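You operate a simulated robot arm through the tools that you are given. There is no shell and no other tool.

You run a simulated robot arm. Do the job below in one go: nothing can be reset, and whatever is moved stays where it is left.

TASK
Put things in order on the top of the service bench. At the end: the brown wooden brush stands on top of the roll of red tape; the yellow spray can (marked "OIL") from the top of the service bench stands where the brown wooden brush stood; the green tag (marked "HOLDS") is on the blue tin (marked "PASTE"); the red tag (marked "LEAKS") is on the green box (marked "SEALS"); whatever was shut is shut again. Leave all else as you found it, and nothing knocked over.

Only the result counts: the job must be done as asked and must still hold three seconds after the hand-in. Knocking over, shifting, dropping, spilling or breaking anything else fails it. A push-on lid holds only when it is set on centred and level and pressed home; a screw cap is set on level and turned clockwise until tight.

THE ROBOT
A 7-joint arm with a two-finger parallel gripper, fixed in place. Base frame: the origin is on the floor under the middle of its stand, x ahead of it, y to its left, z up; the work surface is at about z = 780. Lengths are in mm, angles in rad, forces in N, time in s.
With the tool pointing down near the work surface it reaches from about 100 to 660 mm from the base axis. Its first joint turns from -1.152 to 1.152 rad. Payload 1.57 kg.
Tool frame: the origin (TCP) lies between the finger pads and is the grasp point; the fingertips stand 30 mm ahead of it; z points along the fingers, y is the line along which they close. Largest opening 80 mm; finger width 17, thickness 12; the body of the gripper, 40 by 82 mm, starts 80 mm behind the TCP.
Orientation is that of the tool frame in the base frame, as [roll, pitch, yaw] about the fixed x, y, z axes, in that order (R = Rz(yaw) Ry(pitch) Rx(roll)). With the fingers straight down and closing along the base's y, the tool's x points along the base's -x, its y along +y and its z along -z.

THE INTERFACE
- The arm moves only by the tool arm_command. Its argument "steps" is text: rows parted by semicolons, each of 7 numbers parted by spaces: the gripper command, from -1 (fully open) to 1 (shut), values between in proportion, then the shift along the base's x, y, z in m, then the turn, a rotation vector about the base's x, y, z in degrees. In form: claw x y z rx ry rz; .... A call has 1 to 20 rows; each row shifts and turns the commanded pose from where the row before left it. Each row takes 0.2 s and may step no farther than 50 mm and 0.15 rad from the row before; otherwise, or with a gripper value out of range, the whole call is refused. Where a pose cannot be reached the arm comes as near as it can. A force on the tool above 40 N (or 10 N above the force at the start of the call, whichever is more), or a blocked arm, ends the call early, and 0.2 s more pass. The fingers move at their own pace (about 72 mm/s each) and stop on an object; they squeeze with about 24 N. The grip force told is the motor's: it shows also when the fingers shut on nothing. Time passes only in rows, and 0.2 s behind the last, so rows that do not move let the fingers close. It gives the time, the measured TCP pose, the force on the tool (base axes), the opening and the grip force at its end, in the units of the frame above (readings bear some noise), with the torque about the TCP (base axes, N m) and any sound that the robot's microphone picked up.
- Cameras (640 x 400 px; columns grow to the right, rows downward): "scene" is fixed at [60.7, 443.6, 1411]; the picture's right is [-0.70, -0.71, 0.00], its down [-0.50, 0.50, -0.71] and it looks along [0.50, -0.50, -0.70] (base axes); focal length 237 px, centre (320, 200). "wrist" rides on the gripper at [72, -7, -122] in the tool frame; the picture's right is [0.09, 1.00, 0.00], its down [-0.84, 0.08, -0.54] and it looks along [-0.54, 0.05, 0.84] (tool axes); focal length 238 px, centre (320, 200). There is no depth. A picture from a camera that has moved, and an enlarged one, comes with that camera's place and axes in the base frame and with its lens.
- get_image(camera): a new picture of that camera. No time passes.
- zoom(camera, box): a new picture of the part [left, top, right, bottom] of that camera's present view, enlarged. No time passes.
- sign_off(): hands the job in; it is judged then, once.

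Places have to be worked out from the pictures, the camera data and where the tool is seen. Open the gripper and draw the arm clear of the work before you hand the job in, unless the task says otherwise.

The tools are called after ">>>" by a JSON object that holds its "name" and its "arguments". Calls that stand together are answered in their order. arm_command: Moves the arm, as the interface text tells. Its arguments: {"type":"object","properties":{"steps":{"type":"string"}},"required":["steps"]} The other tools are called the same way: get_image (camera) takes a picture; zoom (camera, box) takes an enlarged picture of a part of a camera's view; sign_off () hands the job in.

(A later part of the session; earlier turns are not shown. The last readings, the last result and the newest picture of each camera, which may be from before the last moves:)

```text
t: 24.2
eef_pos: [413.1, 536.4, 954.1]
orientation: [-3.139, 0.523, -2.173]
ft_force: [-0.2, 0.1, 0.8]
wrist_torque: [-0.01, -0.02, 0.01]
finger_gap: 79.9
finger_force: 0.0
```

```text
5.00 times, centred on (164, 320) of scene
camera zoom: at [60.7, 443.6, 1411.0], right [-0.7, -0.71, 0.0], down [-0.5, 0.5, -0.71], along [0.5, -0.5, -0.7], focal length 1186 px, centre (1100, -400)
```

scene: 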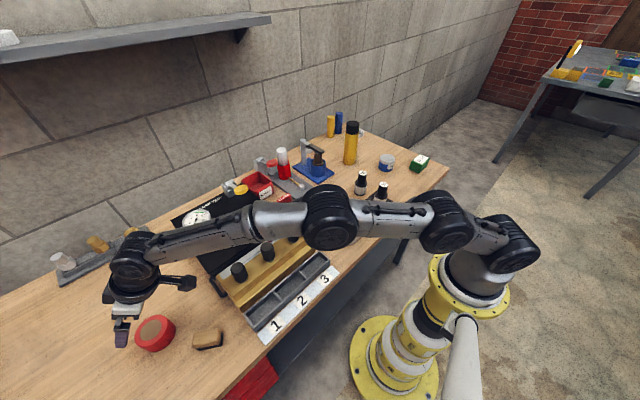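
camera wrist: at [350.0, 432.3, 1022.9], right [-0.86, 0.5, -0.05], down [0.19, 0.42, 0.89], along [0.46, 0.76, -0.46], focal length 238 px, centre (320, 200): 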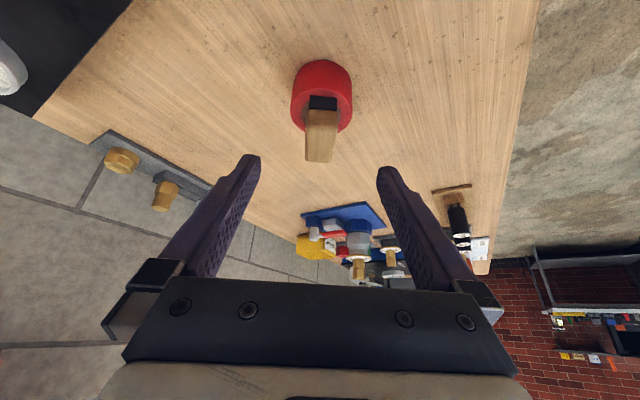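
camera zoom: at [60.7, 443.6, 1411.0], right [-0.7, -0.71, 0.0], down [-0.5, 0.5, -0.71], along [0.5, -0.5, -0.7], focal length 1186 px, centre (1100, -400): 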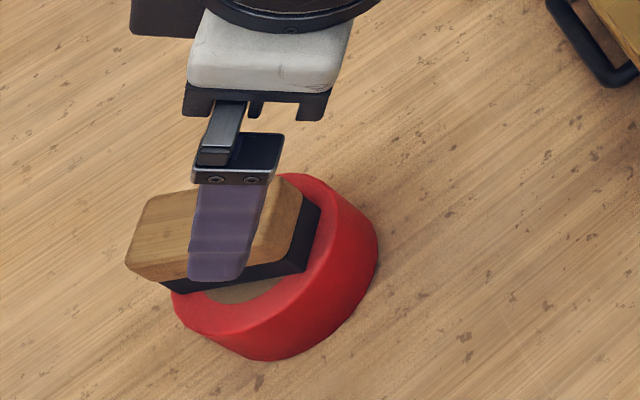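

The brush stands level and centred on the tape. Now I back off, level the tool and swing back toward the can at a safe height.

>>> {"name": "arm_command", "arguments": {"steps": "-1 -0.02 -0.03 0.02 -6.17 4.26 0; -1 -0.02 -0.03 0.02 -6.17 4.26 0; -1 -0.02 -0.03 0.02 -6.17 4.26 0; -1 -0.02 -0.03 0.02 -6.17 4.26 0; -1 0 0 0 0 0 0"}}

>>> {"name": "get_image", "arguments": {"camera": "scene"}}

>>> {"name": "arm_command", "arguments": {"steps": "-1 0.0074 -0.0475 0.001 0 0 -6.18; -1 0.0074 -0.0475 0.001 0 0 -6.18; -1 0.0074 -0.0475 0.001 0 0 -6.18; -1 0.0074 -0.0475 0.001 0 0 -6.18; -1 0.0074 -0.0475 0.001 0 0 -6.18; -1 0.0074 -0.0475 0.001 0 0 -6.18; -1 0.0074 -0.0475 0.001 0 0 -6.18; -1 0.0074 -0.0475 0.001 0 0 -6.18; -1 0.0074 -0.0475 0.001 0 0 -6.18; -1 0.0074 -0.0475 0.001 0 0 -6.18; -1 0.0074 -0.0475 0.001 0 0 -6.18; -1 0.0074 -0.0475 0.001 0 0 -6.18; -1 0.0074 -0.0475 0.001 0 0 -6.18; -1 0 0 0 0 0 0"}}

>>> {"name": "get_image", "arguments": {"camera": "wrist"}}

>>> {"name": "get_image", "arguments": {"camera": "scene"}}

```text
t: 25.4
eef_pos: [332.5, 418.6, 1034.3]
orientation: [-3.141, -0.001, -2.175]
ft_force: [-0.2, -1.1, -0.1]
wrist_torque: [0.0, 0.01, 0.0]
finger_gap: 79.8
finger_force: 0.1
```

```text
taken
```

scene: 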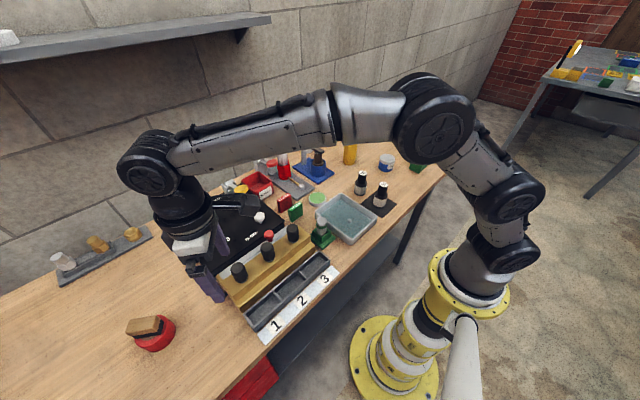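

```text
t: 28.4
eef_pos: [428.9, -199.0, 1047.1]
orientation: [-3.139, 0.0, 2.704]
ft_force: [-0.8, 0.0, 0.5]
wrist_torque: [0.01, 0.02, 0.0]
finger_gap: 80.2
finger_force: 0.0
```

```text
taken
camera wrist: at [362.4, -174.4, 1167.5], right [0.34, 0.94, 0.0], down [0.79, -0.28, 0.54], along [0.51, -0.18, -0.84], focal length 238 px, centre (320, 200)
```

wrist: 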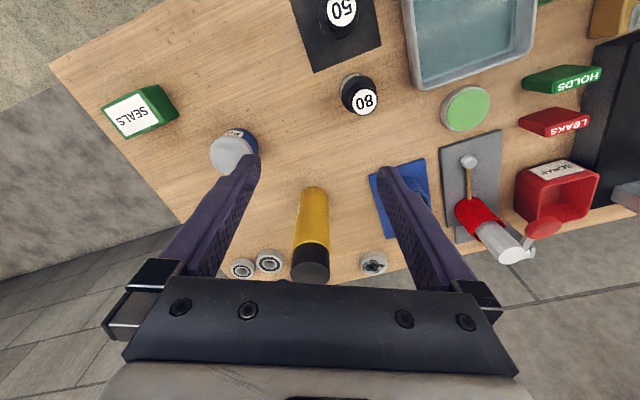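

```text
taken
```

scene: 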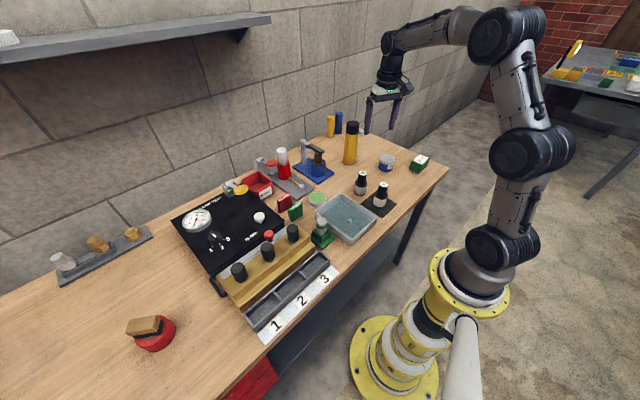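

The can is centred in view. I'll zoom for its edges and to see any label.

>>> {"name": "zoom", "arguments": {"camera": "wrist", "box": [240, 170, 400, 290]}}

>>> {"name": "zoom", "arguments": {"camera": "scene", "box": [320, 110, 400, 180]}}

```text
3.33 times, centred on (320, 230) of wrist
camera zoom: at [362.4, -174.4, 1167.5], right [0.34, 0.94, 0.0], down [0.79, -0.28, 0.54], along [0.51, -0.18, -0.84], focal length 794 px, centre (320, 100)
```

zoom: 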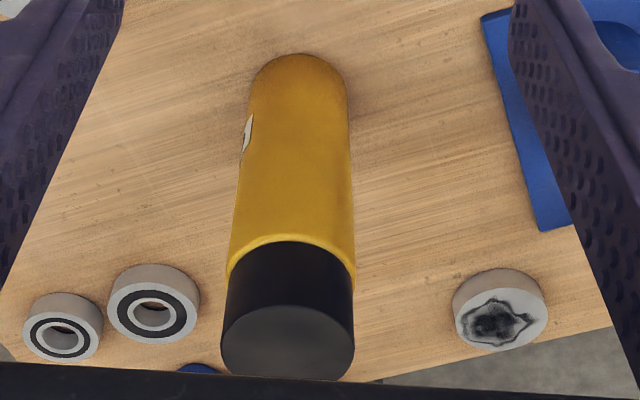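

```text
5.71 times, centred on (360, 145) of scene
camera zoom: at [60.7, 443.6, 1411.0], right [-0.7, -0.71, 0.0], down [-0.5, 0.5, -0.71], along [0.5, -0.5, -0.7], focal length 1356 px, centre (91, 514)
```

zoom: 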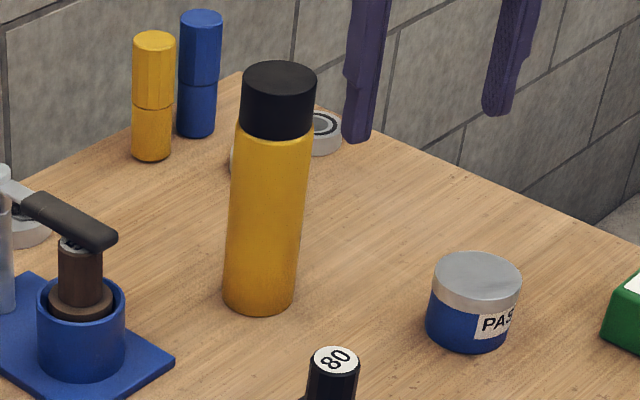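

The can stands near (590.5,-270), Ø≈55, top at z≈959; its label is on the far side. I'll move over it at z≈1010 (fingertips 20 mm above its top) and check alignment.

>>> {"name": "arm_command", "arguments": {"steps": "-1 0.04 -0.0176 -0.005 0 0 0; -1 0.04 -0.0176 -0.005 0 0 0; -1 0.04 -0.0176 -0.005 0 0 0; -1 0.0402 -0.0175 -0.015 0 0 0; -1 0 0 0 0 0 0"}}

>>> {"name": "get_image", "arguments": {"camera": "wrist"}}

>>> {"name": "zoom", "arguments": {"camera": "scene", "box": [310, 90, 400, 170]}}

```text
t: 29.6
eef_pos: [571.6, -257.9, 1015.1]
orientation: [-3.141, 0.001, 2.705]
ft_force: [0.5, -0.1, 0.3]
wrist_torque: [0.0, 0.01, -0.02]
finger_gap: 80.1
finger_force: 0.0
out of reach, approached as far as the arm can: row 4
```

```text
taken
camera wrist: at [504.1, -234.9, 1136.2], right [0.34, 0.94, 0.0], down [0.79, -0.28, 0.54], along [0.51, -0.18, -0.84], focal length 238 px, centre (320, 200)
```

wrist: 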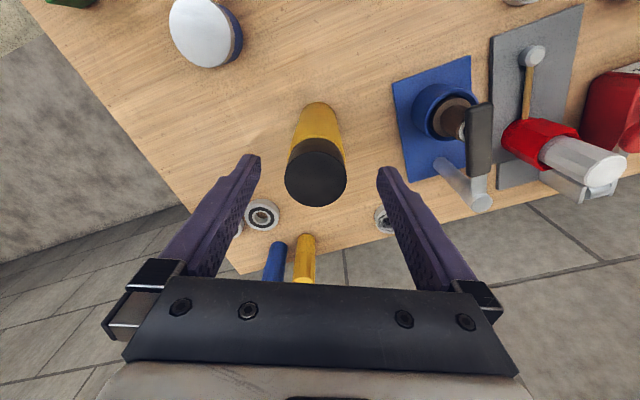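

```text
5.00 times, centred on (355, 130) of scene
camera zoom: at [60.7, 443.6, 1411.0], right [-0.7, -0.71, 0.0], down [-0.5, 0.5, -0.71], along [0.5, -0.5, -0.7], focal length 1186 px, centre (145, 550)
```

zoom: 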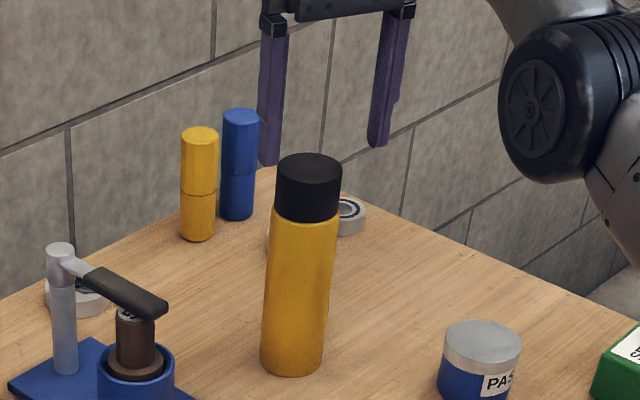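

Straight down it can't quite reach (stopped at r≈627). So I'll tilt the tool 25° outward as with the tape: back off first, then tilt, ending at a start point 110 mm behind the grasp along the tool axis.

>>> {"name": "arm_command", "arguments": {"steps": "-1 -0.043 0.020 0 0 0 0; -1 0 0 0 -2.648 -5.661 0; -1 0 0 0 -2.648 -5.661 0; -1 0 0 0 -2.648 -5.661 0; -1 0 0 0 -2.648 -5.661 0; -1 0 0 0 0 0 0"}}

>>> {"name": "get_image", "arguments": {"camera": "wrist"}}

```text
t: 31.0
eef_pos: [526.3, -240.6, 1015.5]
orientation: [-3.14, 0.438, 2.706]
ft_force: [-0.2, 0.4, 0.4]
wrist_torque: [0.03, 0.03, -0.02]
finger_gap: 80.0
finger_force: 0.1
```

```text
taken
camera wrist: at [419.3, -196.8, 1093.7], right [0.34, 0.94, -0.04], down [0.51, -0.15, 0.85], along [0.79, -0.31, -0.53], focal length 238 px, centre (320, 200)
```

wrist: 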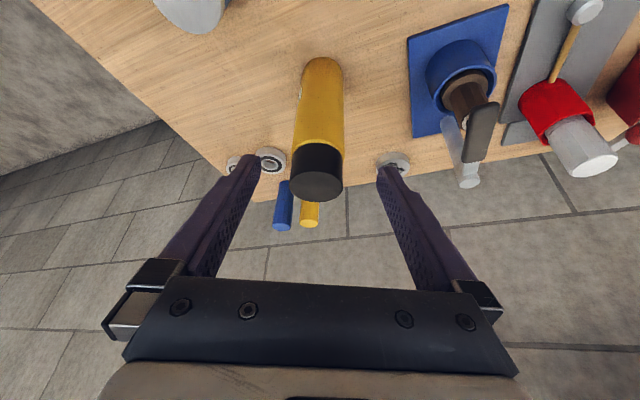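

The tool is tilted 25° and laterally aligned with the can (centre ≈(590,-270)). I'll advance three quarters of the way and check again.

>>> {"name": "arm_command", "arguments": {"steps": "-1 0.0157 -0.0076 -0.0298 0 0 0; -1 0.0157 -0.0076 -0.0298 0 0 0; -1 0.0157 -0.0076 -0.0298 0 0 0; -1 0 0 0 0 0 0"}}

>>> {"name": "get_image", "arguments": {"camera": "wrist"}}

>>> {"name": "zoom", "arguments": {"camera": "scene", "box": [310, 90, 410, 170]}}

```text
t: 32.0
eef_pos: [572.9, -264.9, 925.2]
orientation: [-3.14, 0.438, 2.707]
ft_force: [-0.1, 0.2, 0.6]
wrist_torque: [0.01, 0.02, -0.01]
finger_gap: 79.9
finger_force: 0.0
```

```text
taken
camera wrist: at [465.3, -220.6, 1004.2], right [0.35, 0.94, -0.04], down [0.51, -0.15, 0.85], along [0.79, -0.31, -0.53], focal length 238 px, centre (320, 200)
```

wrist: 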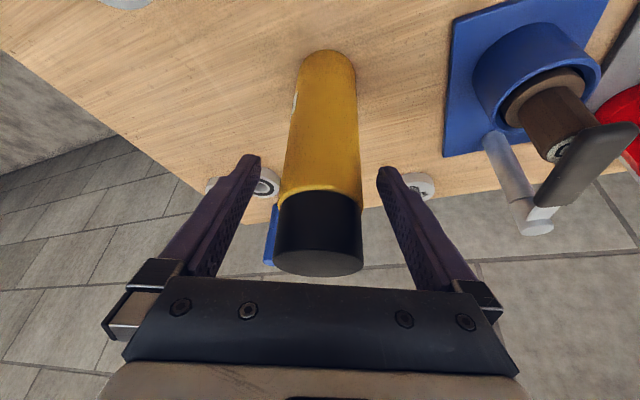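

```text
5.00 times, centred on (360, 130) of scene
camera zoom: at [60.7, 443.6, 1411.0], right [-0.7, -0.71, 0.0], down [-0.5, 0.5, -0.71], along [0.5, -0.5, -0.7], focal length 1186 px, centre (120, 550)
```

zoom: 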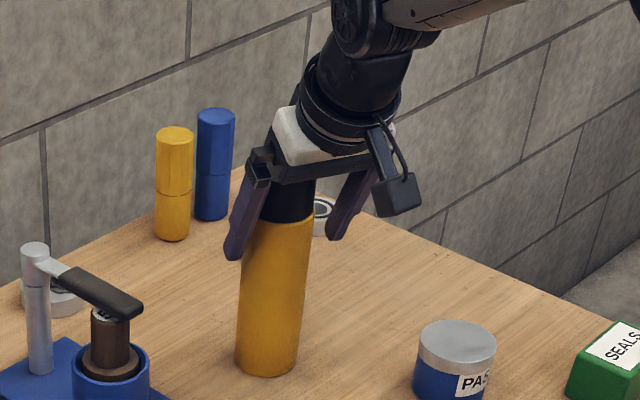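

Alignment is good: the can is midway between the fingers and the gripper body will still clear the can top by ~11 mm at the grasp. I'll make the last move and close.

>>> {"name": "arm_command", "arguments": {"steps": "-1 0.0083 -0.0031 -0.0148 0 0 0; -1 0.0082 -0.0031 -0.0148 0 0 0; -1 0 0 0 0 0 0; 0.2 0 0 0 0 0 0; 0.4 0 0 0 0 0 0; 1 0 0 0 0 0 0; 1 0 0 0 0 0 0"}}

>>> {"name": "get_image", "arguments": {"camera": "wrist"}}

>>> {"name": "zoom", "arguments": {"camera": "scene", "box": [310, 90, 410, 170]}}

```text
t: 33.6
eef_pos: [589.9, -268.6, 896.4]
orientation: [-3.139, 0.437, 2.709]
ft_force: [0.8, -0.2, 0.3]
wrist_torque: [-0.04, -0.14, -0.01]
finger_gap: 54.6
finger_force: 24.4
```

```text
taken
camera wrist: at [482.4, -226.1, 974.9], right [0.35, 0.94, -0.04], down [0.51, -0.15, 0.85], along [0.79, -0.31, -0.53], focal length 238 px, centre (320, 200)
```

wrist: 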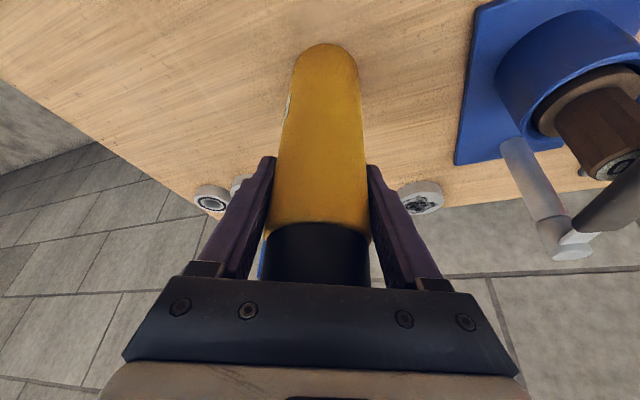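

```text
5.00 times, centred on (360, 130) of scene
camera zoom: at [60.7, 443.6, 1411.0], right [-0.7, -0.71, 0.0], down [-0.5, 0.5, -0.71], along [0.5, -0.5, -0.7], focal length 1186 px, centre (120, 550)
```

zoom: 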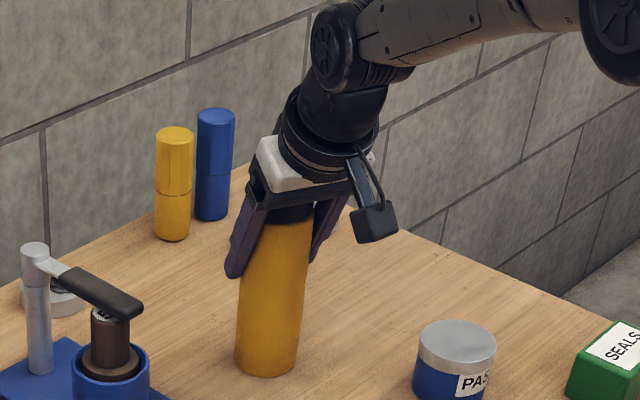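

The can is gripped (gap 54.6 mm) and its axis coincides with the TCP to ~2 mm. I'll lift it 45 mm and check that it hangs straight.

>>> {"name": "arm_command", "arguments": {"steps": "1 0 0 0.01 0 0 0; 1 0 0 0.015 0 0 0; 1 0 0 0.02 0 0 0; 1 0 0 0 0 0 0"}}

>>> {"name": "zoom", "arguments": {"camera": "scene", "box": [300, 90, 420, 200]}}

>>> {"name": "get_image", "arguments": {"camera": "wrist"}}

```text
t: 34.6
eef_pos: [590.7, -268.9, 940.0]
orientation: [-3.139, 0.437, 2.71]
ft_force: [0.0, -0.3, -3.3]
wrist_torque: [-0.03, 0.02, 0.01]
finger_gap: 54.9
finger_force: 24.0
```

```text
3.64 times, centred on (360, 145) of scene
camera zoom: at [60.7, 443.6, 1411.0], right [-0.7, -0.71, 0.0], down [-0.5, 0.5, -0.71], along [0.5, -0.5, -0.7], focal length 863 px, centre (174, 400)
```

zoom: 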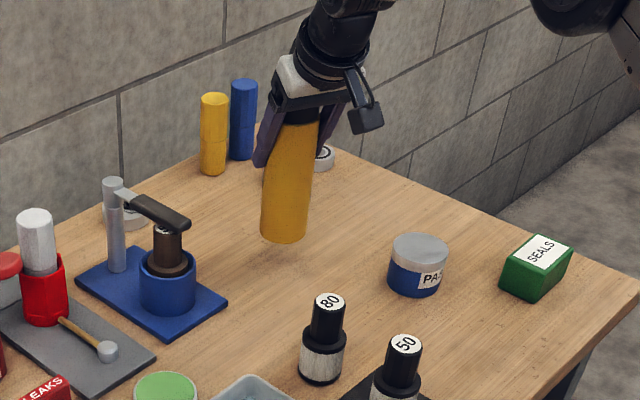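

```text
taken
camera wrist: at [482.6, -225.3, 1019.9], right [0.34, 0.94, -0.04], down [0.51, -0.15, 0.84], along [0.79, -0.31, -0.53], focal length 238 px, centre (320, 200)
```

wrist: 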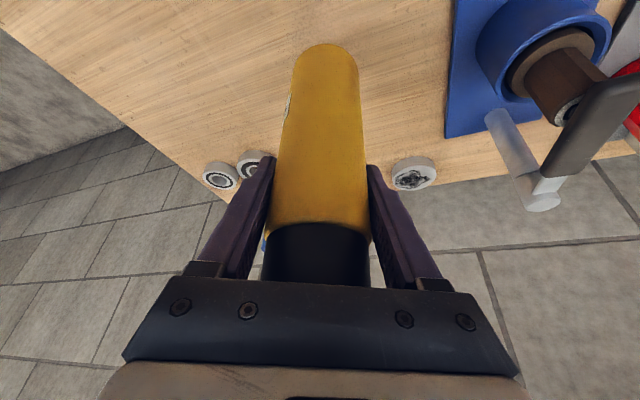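

The can is lifted and hasn't rotated in the grip. I'll carry it to the brush's old spot at this height.

>>> {"name": "arm_command", "arguments": {"steps": "1 -0.0157 0.0317 0 0 0 0; 1 -0.0158 0.0318 0 0 0 0; 1 -0.0157 0.0317 0 0 0 0; 1 -0.0158 0.0318 0 0 0 0; 1 0 0 0 0 0 0"}}

>>> {"name": "get_image", "arguments": {"camera": "wrist"}}

>>> {"name": "zoom", "arguments": {"camera": "scene", "box": [290, 100, 410, 210]}}

```text
t: 35.8
eef_pos: [526.0, -139.1, 941.2]
orientation: [-3.139, 0.438, 2.706]
ft_force: [0.7, 0.0, -2.7]
wrist_torque: [-0.03, 0.02, -0.01]
finger_gap: 54.9
finger_force: 24.3
```

```text
taken
camera wrist: at [417.8, -96.3, 1020.9], right [0.34, 0.94, -0.04], down [0.51, -0.15, 0.84], along [0.79, -0.31, -0.53], focal length 238 px, centre (320, 200)
```

wrist: 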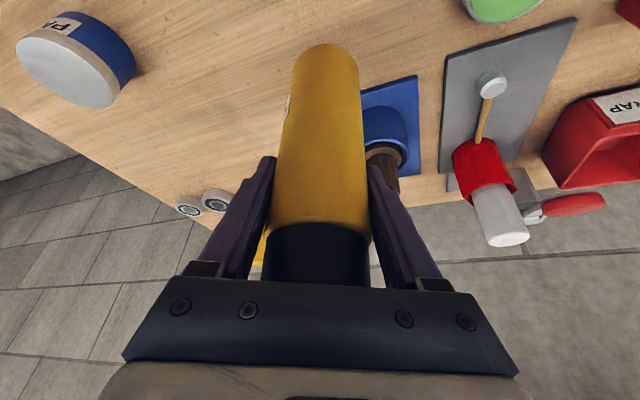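

```text
3.64 times, centred on (350, 155) of scene
camera zoom: at [60.7, 443.6, 1411.0], right [-0.7, -0.71, 0.0], down [-0.5, 0.5, -0.71], along [0.5, -0.5, -0.7], focal length 863 px, centre (211, 364)
```

zoom: 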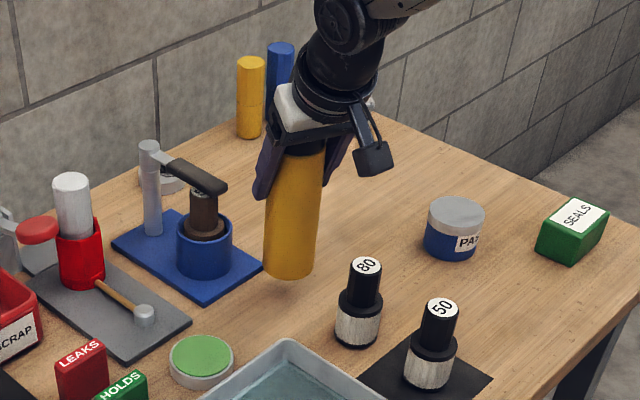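

The can hangs over the old brush spot. I'll nudge 2 mm in -y and lower most of the way, then check.

>>> {"name": "arm_command", "arguments": {"steps": "1 0 -0.002 -0.02 0 0 0; 1 0 0 -0.015 0 0 0; 1 0 0 -0.006 0 0 0; 1 0 0 0 0 0 0"}}

>>> {"name": "zoom", "arguments": {"camera": "scene", "box": [290, 120, 410, 220]}}

>>> {"name": "get_image", "arguments": {"camera": "wrist"}}

```text
t: 36.8
eef_pos: [526.1, -143.3, 901.3]
orientation: [-3.14, 0.436, 2.707]
ft_force: [0.3, 0.0, -2.6]
wrist_torque: [-0.03, 0.01, 0.0]
finger_gap: 54.7
finger_force: 24.3
```

```text
4.00 times, centred on (350, 170) of scene
camera zoom: at [60.7, 443.6, 1411.0], right [-0.7, -0.71, 0.0], down [-0.5, 0.5, -0.71], along [0.5, -0.5, -0.7], focal length 949 px, centre (200, 320)
```

zoom: 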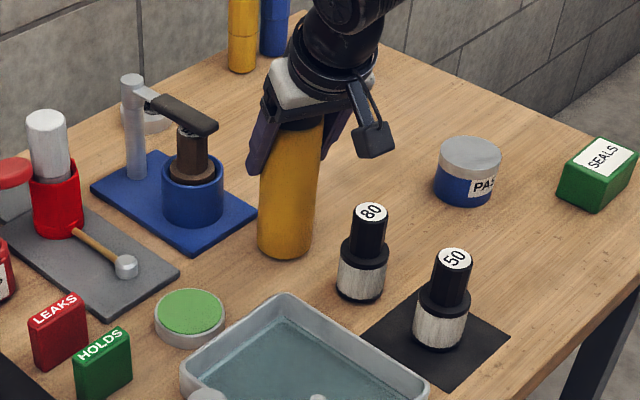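

```text
taken
camera wrist: at [419.0, -100.0, 978.9], right [0.35, 0.94, -0.04], down [0.51, -0.15, 0.84], along [0.79, -0.31, -0.53], focal length 238 px, centre (320, 200)
```

wrist: 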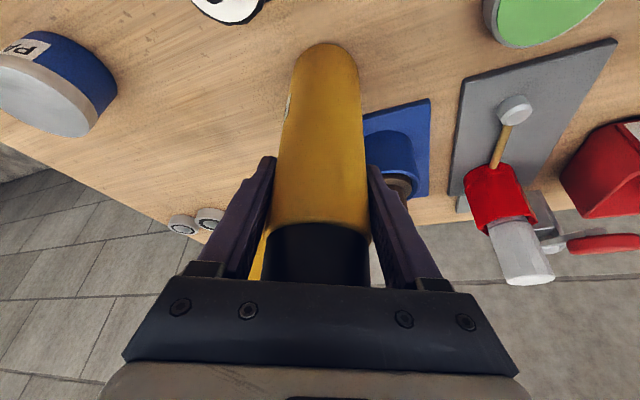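

The can is over (526,-143), about 5 mm above the bench and upright. I'll lower in small steps until contact.

>>> {"name": "arm_command", "arguments": {"steps": "1 0.001 -0.0005 -0.002 0 0 0; 1 0 0 -0.001 0 0 0; 1 0 0 -0.001 0 0 0; 1 0 0 0 0 0 0"}}

```text
t: 37.8
eef_pos: [528.2, -144.8, 897.1]
orientation: [-3.139, 0.437, 2.707]
ft_force: [-0.4, 0.6, 0.2]
wrist_torque: [-0.09, 0.05, -0.08]
finger_gap: 54.7
finger_force: 24.3
```

The weight has left the gripper (force went from -2.7 to +0.2 N), so it's touching. Another 1 mm to seat it fully.

>>> {"name": "arm_command", "arguments": {"steps": "1 0 0 -0.001 0 0 0; 1 0 0 0 0 0 0"}}

```text
t: 38.4
eef_pos: [527.8, -143.7, 895.5]
orientation: [-3.139, 0.439, 2.705]
ft_force: [-2.5, 1.9, 8.1]
wrist_torque: [0.24, 0.56, -0.12]
finger_gap: 54.7
finger_force: 23.5
```

Seated with ~8 N. I'll ease off half a millimetre, then open the fingers slowly and check that the can stays upright.

>>> {"name": "arm_command", "arguments": {"steps": "1 0 0 0.0006 0 0 0; -0.38 0 0 0 0 0 0; -0.45 0 0 0 0 0 0; -0.6 0 0 0 0 0 0; -1 0 0 0 0 0 0; -1 0 0 0 0 0 0"}}

>>> {"name": "zoom", "arguments": {"camera": "scene", "box": [290, 120, 410, 220]}}

>>> {"name": "get_image", "arguments": {"camera": "wrist"}}

```text
t: 39.8
eef_pos: [528.6, -144.6, 896.2]
orientation: [-3.141, 0.438, 2.707]
ft_force: [0.3, -0.7, 0.8]
wrist_torque: [0.01, -0.03, 0.03]
finger_gap: 80.1
finger_force: 0.0
```

```text
4.00 times, centred on (350, 170) of scene
camera zoom: at [60.7, 443.6, 1411.0], right [-0.7, -0.71, 0.0], down [-0.5, 0.5, -0.71], along [0.5, -0.5, -0.7], focal length 949 px, centre (200, 320)
```

zoom: 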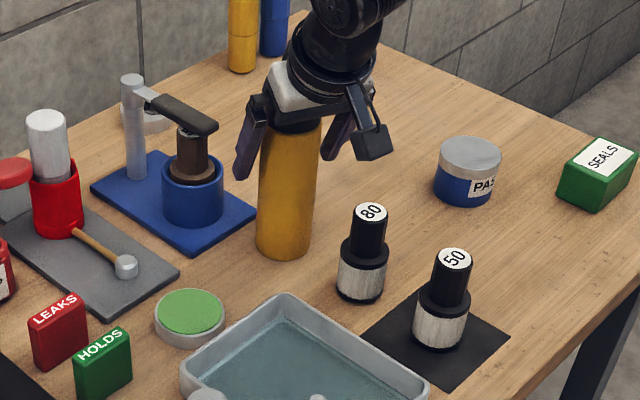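

```text
taken
camera wrist: at [420.5, -101.0, 975.0], right [0.34, 0.94, -0.04], down [0.51, -0.15, 0.85], along [0.79, -0.31, -0.53], focal length 238 px, centre (320, 200)
```

wrist: 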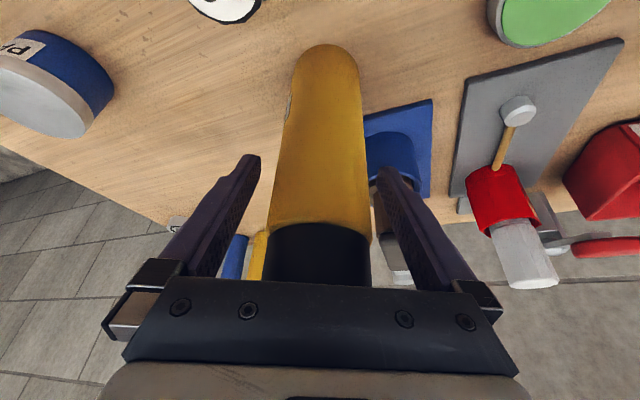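

The can stands on the spot, upright. I'll withdraw backward along the tool axis, then level the tool higher up.

>>> {"name": "arm_command", "arguments": {"steps": "-1 -0.0077 0.0036 0.0181 0 0 0; -1 -0.0145 0.0068 0.0344 0 0 0; -1 -0.0145 0.0068 0.0344 0 0 0; -1 -0.0145 0.0068 0.0344 0 0 0; -1 -0.005 0.002 0.03 2.648 5.661 0; -1 -0.005 0.002 0.0 2.648 5.661 0; -1 -0.005 0.002 0.0 2.648 5.661 0; -1 -0.005 0.002 0.0 2.648 5.661 0; -1 0 0 0 0 0 0"}}

>>> {"name": "get_image", "arguments": {"camera": "scene"}}

>>> {"name": "get_image", "arguments": {"camera": "wrist"}}

```text
t: 41.8
eef_pos: [456.4, -111.8, 1047.3]
orientation: [3.141, 0.0, 2.705]
ft_force: [-0.2, -0.1, 0.2]
wrist_torque: [0.03, 0.01, 0.01]
finger_gap: 80.0
finger_force: 0.0
```

```text
taken
```

scene: 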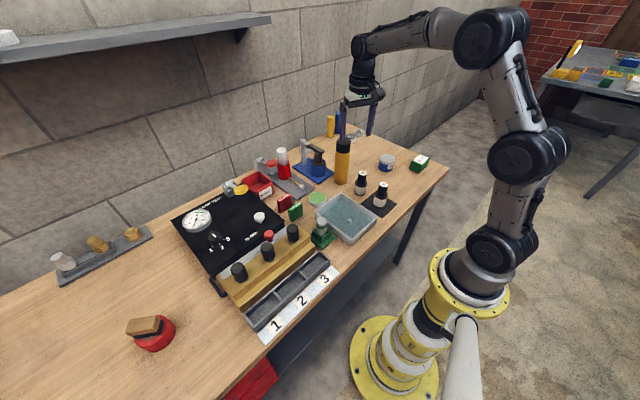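

```text
taken
camera wrist: at [390.6, -87.8, 1168.6], right [0.34, 0.94, 0.0], down [0.79, -0.28, 0.54], along [0.51, -0.18, -0.84], focal length 238 px, centre (320, 200)
```

wrist: 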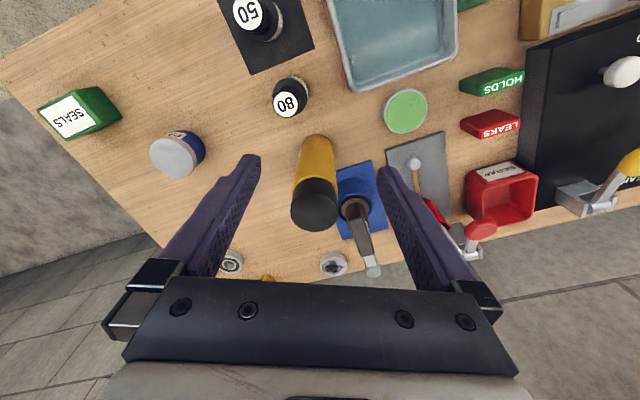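

The can stands well at the brush's old spot. Now the tags: HOLDS near (504,118) and LEAKS near (565,116), slabs standing with their long side along y. I'll move over toward them with the tool turned square to base x.

>>> {"name": "arm_command", "arguments": {"steps": "-1 -0.007 0.046 -0.005 0 0 5.01; -1 -0.007 0.046 -0.005 0 0 5.01; -1 -0.007 0.046 -0.005 0 0 5.01; -1 -0.007 0.046 -0.01 0 0 5.01; -1 -0.007 0.046 -0.01 0 0 5.01; -1 0 0 0 0 0 0"}}

>>> {"name": "get_image", "arguments": {"camera": "wrist"}}

>>> {"name": "zoom", "arguments": {"camera": "wrist", "box": [240, 90, 400, 220]}}

```text
t: 43.2
eef_pos: [422.9, 118.6, 1010.7]
orientation: [3.141, 0.001, -3.14]
ft_force: [0.9, -0.1, 0.2]
wrist_torque: [-0.02, -0.02, 0.0]
finger_gap: 80.1
finger_force: 0.0
```

```text
taken
camera wrist: at [351.5, 112.3, 1131.4], right [-0.09, 1.0, 0.0], down [0.84, 0.08, 0.54], along [0.54, 0.05, -0.84], focal length 238 px, centre (320, 200)
```

wrist: 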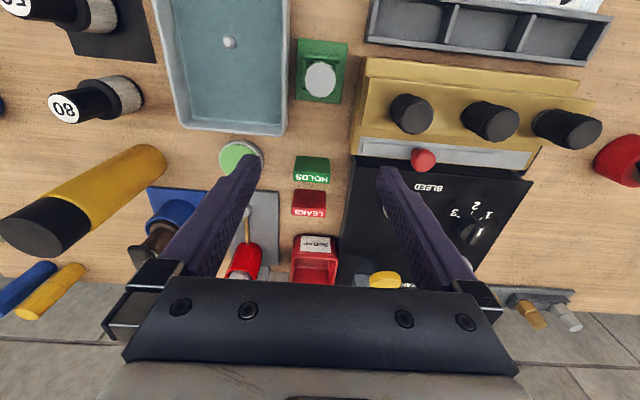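

```text
3.08 times, centred on (320, 155) of wrist
camera zoom: at [351.5, 112.3, 1131.4], right [-0.09, 1.0, 0.0], down [0.84, 0.08, 0.54], along [0.54, 0.05, -0.84], focal length 733 px, centre (320, 338)
```

zoom: 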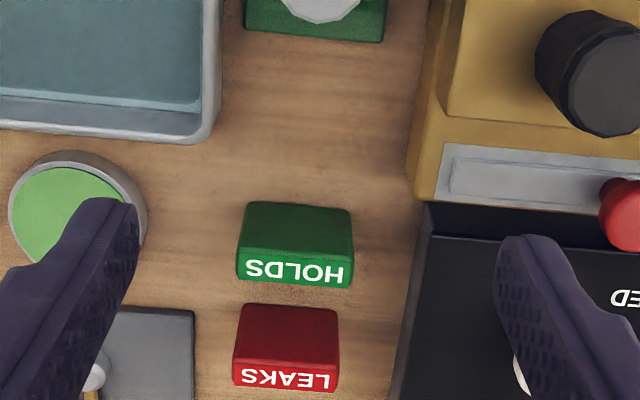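

HOLDS spans about x 498–512, y 88–142, with its top near z≈838; the test box edge is ~28 mm past its +y end. I'll grip it by its narrow ends with a reduced opening; first hover above at z≈920.

>>> {"name": "arm_command", "arguments": {"steps": "-0.7 0.0275 -0.0012 -0.03 0 0 0; -0.7 0.0275 -0.0012 -0.03 0 0 0; -0.7 0.0275 -0.0012 -0.03 0 0 0; -0.7 0 0 0 0 0 0"}}

>>> {"name": "get_image", "arguments": {"camera": "wrist"}}

>>> {"name": "zoom", "arguments": {"camera": "scene", "box": [230, 140, 350, 240]}}

```text
t: 44.2
eef_pos: [506.2, 114.8, 921.4]
orientation: [3.142, 0.002, -3.14]
ft_force: [-0.1, -0.3, -1.0]
wrist_torque: [-0.03, -0.01, 0.02]
finger_gap: 67.8
finger_force: 0.0
```

```text
taken
camera wrist: at [435.6, 109.1, 1041.9], right [-0.09, 1.0, 0.0], down [0.84, 0.08, 0.54], along [0.54, 0.05, -0.84], focal length 238 px, centre (320, 200)
```

wrist: 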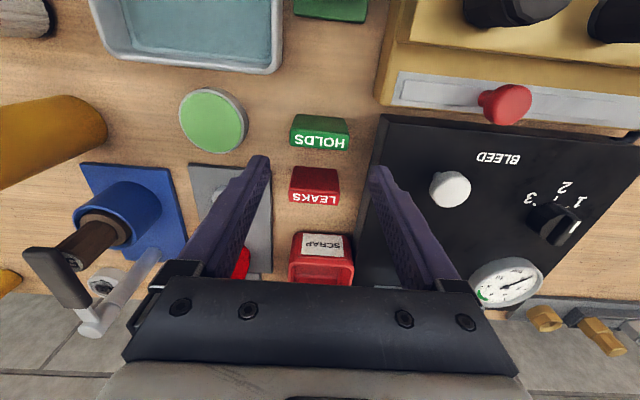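

```text
4.00 times, centred on (290, 190) of scene
camera zoom: at [60.7, 443.6, 1411.0], right [-0.7, -0.71, 0.0], down [-0.5, 0.5, -0.71], along [0.5, -0.5, -0.7], focal length 949 px, centre (440, 240)
```

zoom: 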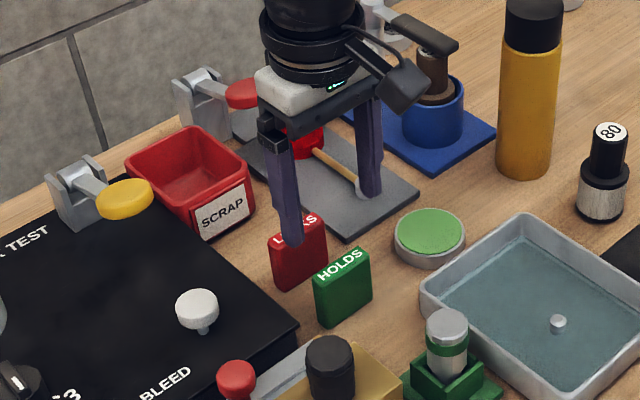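

The tag is centred between the fingers. I'll zoom to fix its x-extent and height.

>>> {"name": "zoom", "arguments": {"camera": "wrist", "box": [270, 100, 370, 215]}}

```text
3.48 times, centred on (320, 158) of wrist
camera zoom: at [435.6, 109.1, 1041.9], right [-0.09, 1.0, 0.0], down [0.84, 0.08, 0.54], along [0.54, 0.05, -0.84], focal length 829 px, centre (320, 348)
```

zoom: 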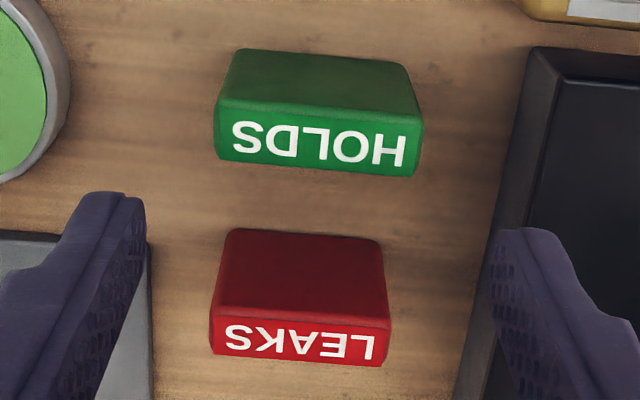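

HOLDS is 51×16×53 mm, centred (506,115), top at z≈833. I'll descend to z≈832 and close on its ends.

>>> {"name": "arm_command", "arguments": {"steps": "-0.7 -0.0012 -0.0003 -0.04 0 0 0; -0.7 0 0 -0.03 0 0 0; -0.7 0 0 -0.018 0 0 0; -0.7 0 0 0 0 0 0; -0.2 0 0 0 0 0 0; 0.2 0 0 0 0 0 0; 1 0 0 0 0 0 0; 1 0 0 0 0 0 0"}}

>>> {"name": "get_image", "arguments": {"camera": "wrist"}}

>>> {"name": "zoom", "arguments": {"camera": "scene", "box": [240, 150, 340, 230]}}

```text
t: 46.0
eef_pos: [504.8, 110.8, 834.5]
orientation: [-3.14, 0.0, -3.14]
ft_force: [-0.5, -0.2, 0.0]
wrist_torque: [-0.02, 0.0, 0.0]
finger_gap: 52.9
finger_force: 24.2
```

```text
taken
camera wrist: at [433.5, 105.5, 955.2], right [-0.09, 1.0, 0.0], down [0.84, 0.08, 0.54], along [0.54, 0.05, -0.84], focal length 238 px, centre (320, 200)
```

wrist: 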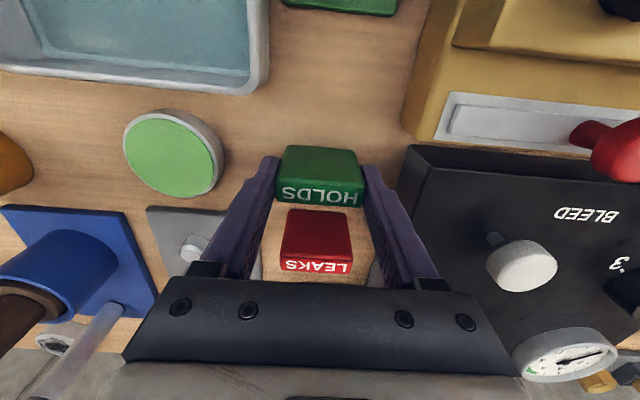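

```text
5.00 times, centred on (290, 190) of scene
camera zoom: at [60.7, 443.6, 1411.0], right [-0.7, -0.71, 0.0], down [-0.5, 0.5, -0.71], along [0.5, -0.5, -0.7], focal length 1186 px, centre (470, 250)
```

zoom: 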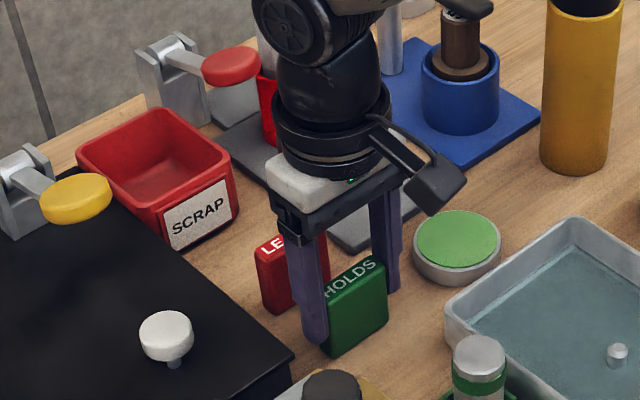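

HOLDS is gripped (52.9 mm). I'll lift it to z≈1039, above everything, and swing round inside the can toward the PASTE tin.

>>> {"name": "arm_command", "arguments": {"steps": "1 0 0 0.02 0 0 0; 1 0 0 0.045 0 0 0; 1 0 0 0.048 0 0 0; 1 0 0 0.048 0 0 0; 1 0 0 0.044 0 0 0; 1 -0.0206 -0.0428 0 0 0 -3.47; 1 -0.0206 -0.0428 0 0 0 -3.47; 1 -0.0206 -0.0428 0 0 0 -3.47; 1 -0.0206 -0.0428 0 0 0 -3.47; 1 -0.0206 -0.0428 0 0 0 -3.47; 1 0.009 -0.043 0 0 0 -3.47; 1 0.009 -0.043 0 0 0 -3.47; 1 0.009 -0.043 0 0 0 -3.47; 1 0.009 -0.043 0 0 0 -3.47; 1 0.009 -0.043 0 0 0 -3.47; 1 0.009 -0.043 0 0 0 -3.47; 1 0 0 0 0 0 0"}}

>>> {"name": "get_image", "arguments": {"camera": "wrist"}}

>>> {"name": "get_image", "arguments": {"camera": "scene"}}

```text
t: 49.6
eef_pos: [455.8, -361.7, 1040.2]
orientation: [-3.141, 0.0, 2.478]
ft_force: [-1.2, -0.1, 0.0]
wrist_torque: [-0.01, -0.03, 0.01]
finger_gap: 53.0
finger_force: 23.9
```

```text
taken
camera wrist: at [396.9, -321.2, 1160.6], right [0.54, 0.84, 0.0], down [0.71, -0.46, 0.54], along [0.46, -0.29, -0.84], focal length 238 px, centre (320, 200)
```

wrist: 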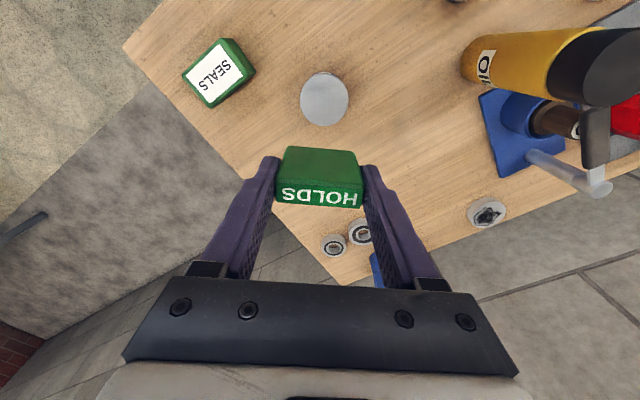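

```text
taken
```

scene: 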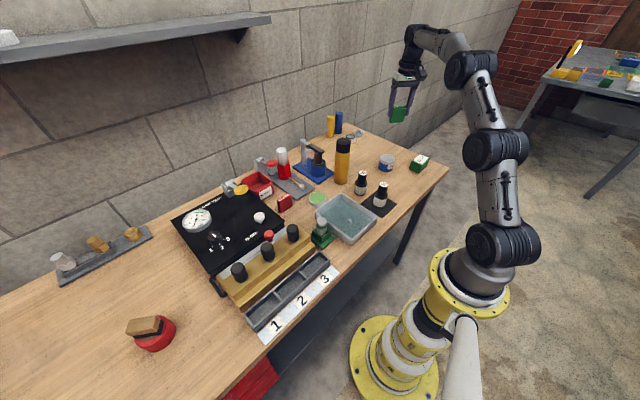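

The OIL label on the can is visible now, confirming it's the right one. I'll zoom on the tin lid and the SEALS box for measurement.

>>> {"name": "zoom", "arguments": {"camera": "wrist", "box": [280, 60, 370, 140]}}

>>> {"name": "zoom", "arguments": {"camera": "wrist", "box": [165, 25, 275, 120]}}

>>> {"name": "zoom", "arguments": {"camera": "scene", "box": [365, 140, 445, 190]}}

```text
5.00 times, centred on (325, 100) of wrist
camera zoom: at [396.9, -321.2, 1160.6], right [0.54, 0.84, 0.0], down [0.71, -0.46, 0.54], along [0.46, -0.29, -0.84], focal length 1192 px, centre (295, 700)
```

zoom: 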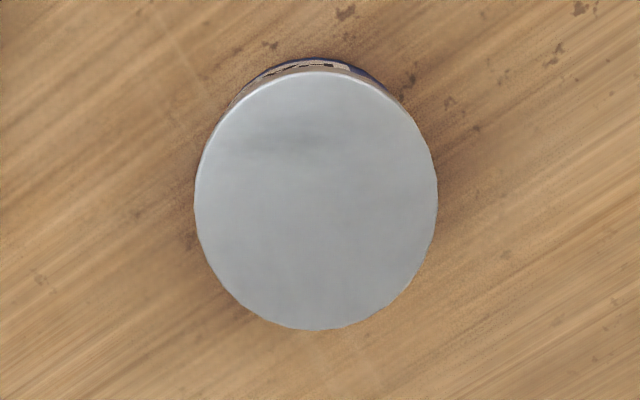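

```text
4.21 times, centred on (220, 72) of wrist
camera zoom: at [396.9, -321.2, 1160.6], right [0.54, 0.84, 0.0], down [0.71, -0.46, 0.54], along [0.46, -0.29, -0.84], focal length 1004 px, centre (741, 737)
```

zoom: 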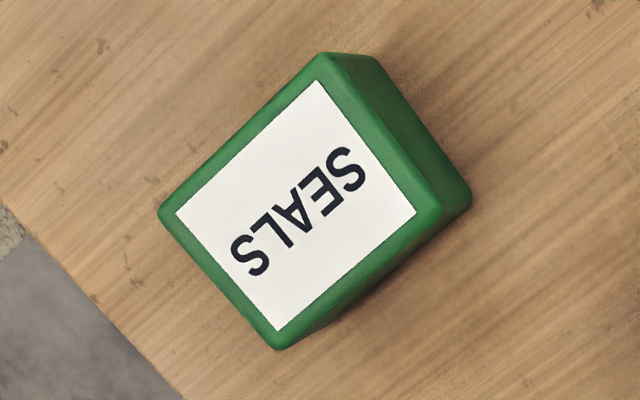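

```text
8.00 times, centred on (405, 165) of scene
camera zoom: at [60.7, 443.6, 1411.0], right [-0.7, -0.71, 0.0], down [-0.5, 0.5, -0.71], along [0.5, -0.5, -0.7], focal length 1898 px, centre (-360, 480)
```

zoom: 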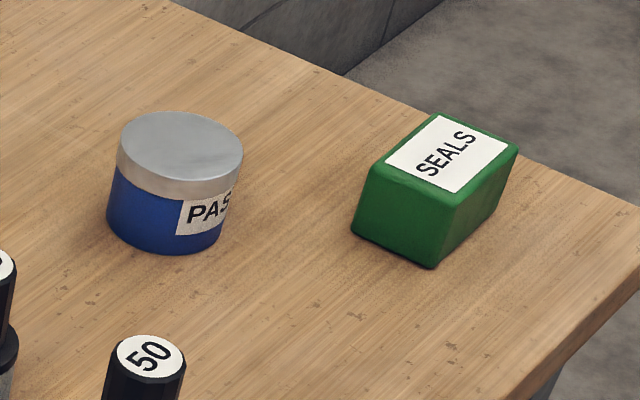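

The lid (Ø63, top z≈827) is centred about (451,-350), so I need to shift about (-5.5,+10) mm. I'll shift and descend to z≈900, keeping the tag ~20 mm above the lid.

>>> {"name": "arm_command", "arguments": {"steps": "1 -0.0055 0.0102 -0.03 0 0 0; 1 0 0 -0.04 0 0 0; 1 0 0 -0.04 0 0 0; 1 0 0 -0.03 0 0 0; 1 0 0 0 0 0 0"}}

>>> {"name": "get_image", "arguments": {"camera": "wrist"}}

>>> {"name": "zoom", "arguments": {"camera": "wrist", "box": [260, 70, 380, 215]}}

>>> {"name": "zoom", "arguments": {"camera": "scene", "box": [340, 110, 440, 190]}}

```text
t: 50.8
eef_pos: [450.4, -350.3, 898.4]
orientation: [-3.14, 0.003, 2.477]
ft_force: [0.7, 0.9, -0.8]
wrist_torque: [0.0, 0.02, -0.01]
finger_gap: 53.2
finger_force: 23.9
```

```text
taken
camera wrist: at [391.4, -310.1, 1019.1], right [0.54, 0.84, 0.0], down [0.71, -0.45, 0.54], along [0.46, -0.29, -0.84], focal length 238 px, centre (320, 200)
```

wrist: 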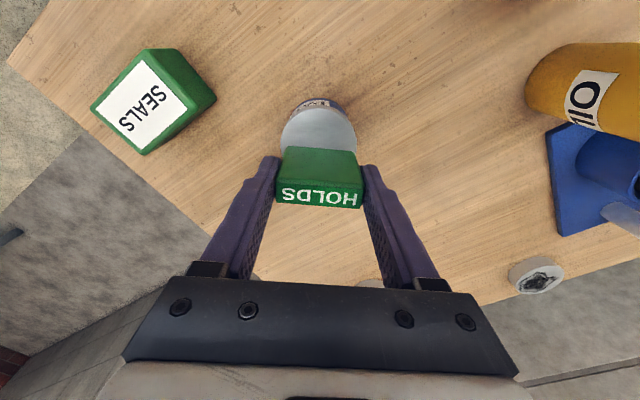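

```text
2.76 times, centred on (320, 142) of wrist
camera zoom: at [391.4, -310.1, 1019.1], right [0.54, 0.84, 0.0], down [0.71, -0.45, 0.54], along [0.46, -0.29, -0.84], focal length 658 px, centre (320, 359)
```

zoom: 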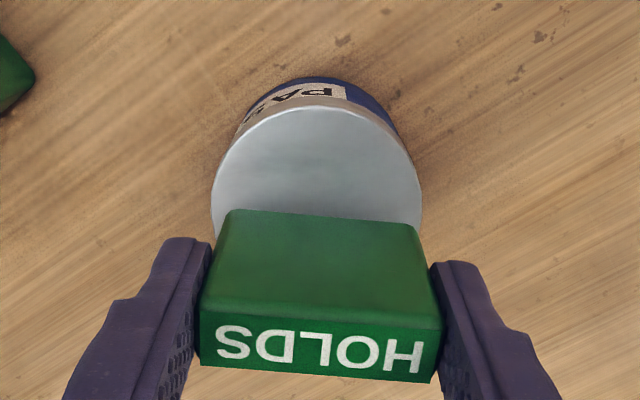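

```text
5.00 times, centred on (390, 150) of scene
camera zoom: at [60.7, 443.6, 1411.0], right [-0.7, -0.71, 0.0], down [-0.5, 0.5, -0.71], along [0.5, -0.5, -0.7], focal length 1186 px, centre (-30, 450)
```

zoom: 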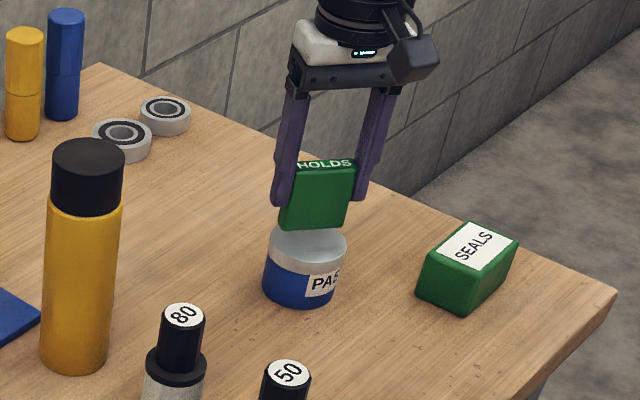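

Tag centre projects within ~1 mm of the lid centre. I'll lower to just above the lid, then in 1 mm steps.

>>> {"name": "arm_command", "arguments": {"steps": "1 -0.0005 0 -0.008 0 0 0; 1 0 0 -0.005 0 0 0; 1 0 0 -0.001 0 0 0; 1 0 0 -0.001 0 0 0; 1 0 0 0 0 0 0"}}

```text
t: 52.0
eef_pos: [448.7, -348.5, 884.7]
orientation: [-3.139, 0.002, 2.476]
ft_force: [-0.6, -0.5, 1.5]
wrist_torque: [-0.06, 0.04, -0.01]
finger_gap: 52.9
finger_force: 24.3
```

Possibly the first touch (1.5 N). Another millimetre in half steps.

>>> {"name": "arm_command", "arguments": {"steps": "1 0 0 -0.0005 0 0 0; 1 0 0 -0.0005 0 0 0; 1 0 0 0 0 0 0"}}

>>> {"name": "zoom", "arguments": {"camera": "scene", "box": [355, 115, 435, 185]}}

>>> {"name": "zoom", "arguments": {"camera": "wrist", "box": [260, 70, 380, 215]}}

```text
t: 52.8
eef_pos: [449.7, -348.4, 885.8]
orientation: [-3.14, 0.004, 2.476]
ft_force: [-2.3, 1.4, 9.4]
wrist_torque: [-0.08, 0.17, -0.01]
finger_gap: 53.0
finger_force: 24.0
```

```text
5.71 times, centred on (395, 150) of scene
camera zoom: at [60.5, 443.8, 1410.9], right [-0.7, -0.71, 0.0], down [-0.5, 0.5, -0.71], along [0.5, -0.5, -0.7], focal length 1356 px, centre (-109, 486)
```

zoom: 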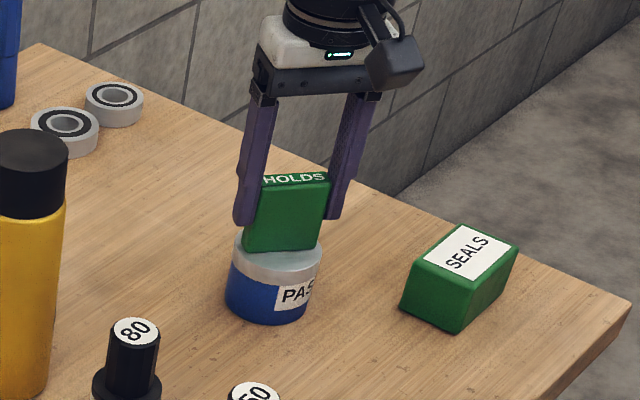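

```text
2.76 times, centred on (320, 142) of wrist
camera zoom: at [389.1, -309.3, 1004.8], right [0.54, 0.84, 0.0], down [0.71, -0.45, 0.54], along [0.46, -0.3, -0.84], focal length 658 px, centre (320, 359)
```

zoom: 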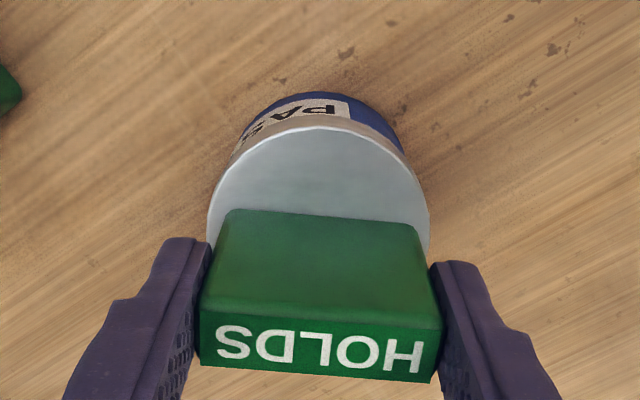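

The tag rests centred on the lid (≈9 N contact). I'll ease off 0.5 mm, open slowly and look.

>>> {"name": "arm_command", "arguments": {"steps": "1 0 0 0.0006 0 0 0; -0.34 0 0 0 0 0 0; -0.4 0 0 0 0 0 0; -0.5 0 0 0 0 0 0; -0.7 0 0 0 0 0 0; -0.7 0 0 0 0 0 0"}}

>>> {"name": "zoom", "arguments": {"camera": "scene", "box": [355, 115, 435, 185]}}

>>> {"name": "zoom", "arguments": {"camera": "wrist", "box": [260, 70, 380, 215]}}

```text
t: 54.2
eef_pos: [448.5, -348.4, 883.5]
orientation: [-3.14, 0.0, 2.477]
ft_force: [-0.1, 0.1, 0.9]
wrist_torque: [0.01, -0.03, 0.0]
finger_gap: 67.8
finger_force: 0.1
```

```text
5.71 times, centred on (395, 150) of scene
camera zoom: at [60.7, 443.6, 1411.0], right [-0.7, -0.71, 0.0], down [-0.5, 0.5, -0.71], along [0.5, -0.5, -0.7], focal length 1356 px, centre (-109, 486)
```

zoom: 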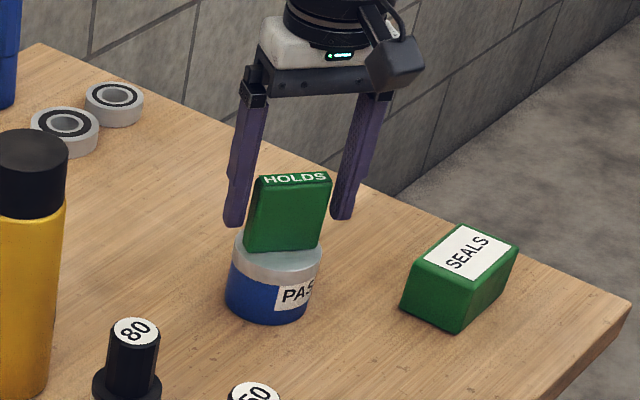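

```text
2.76 times, centred on (320, 142) of wrist
camera zoom: at [388.7, -309.3, 1004.6], right [0.54, 0.84, 0.0], down [0.71, -0.45, 0.54], along [0.46, -0.29, -0.84], focal length 658 px, centre (320, 359)
```

zoom: 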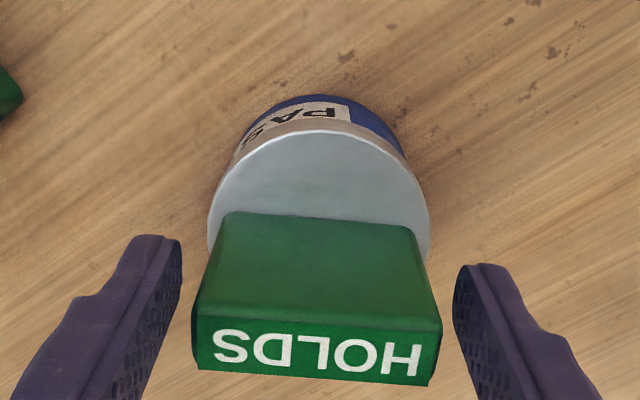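

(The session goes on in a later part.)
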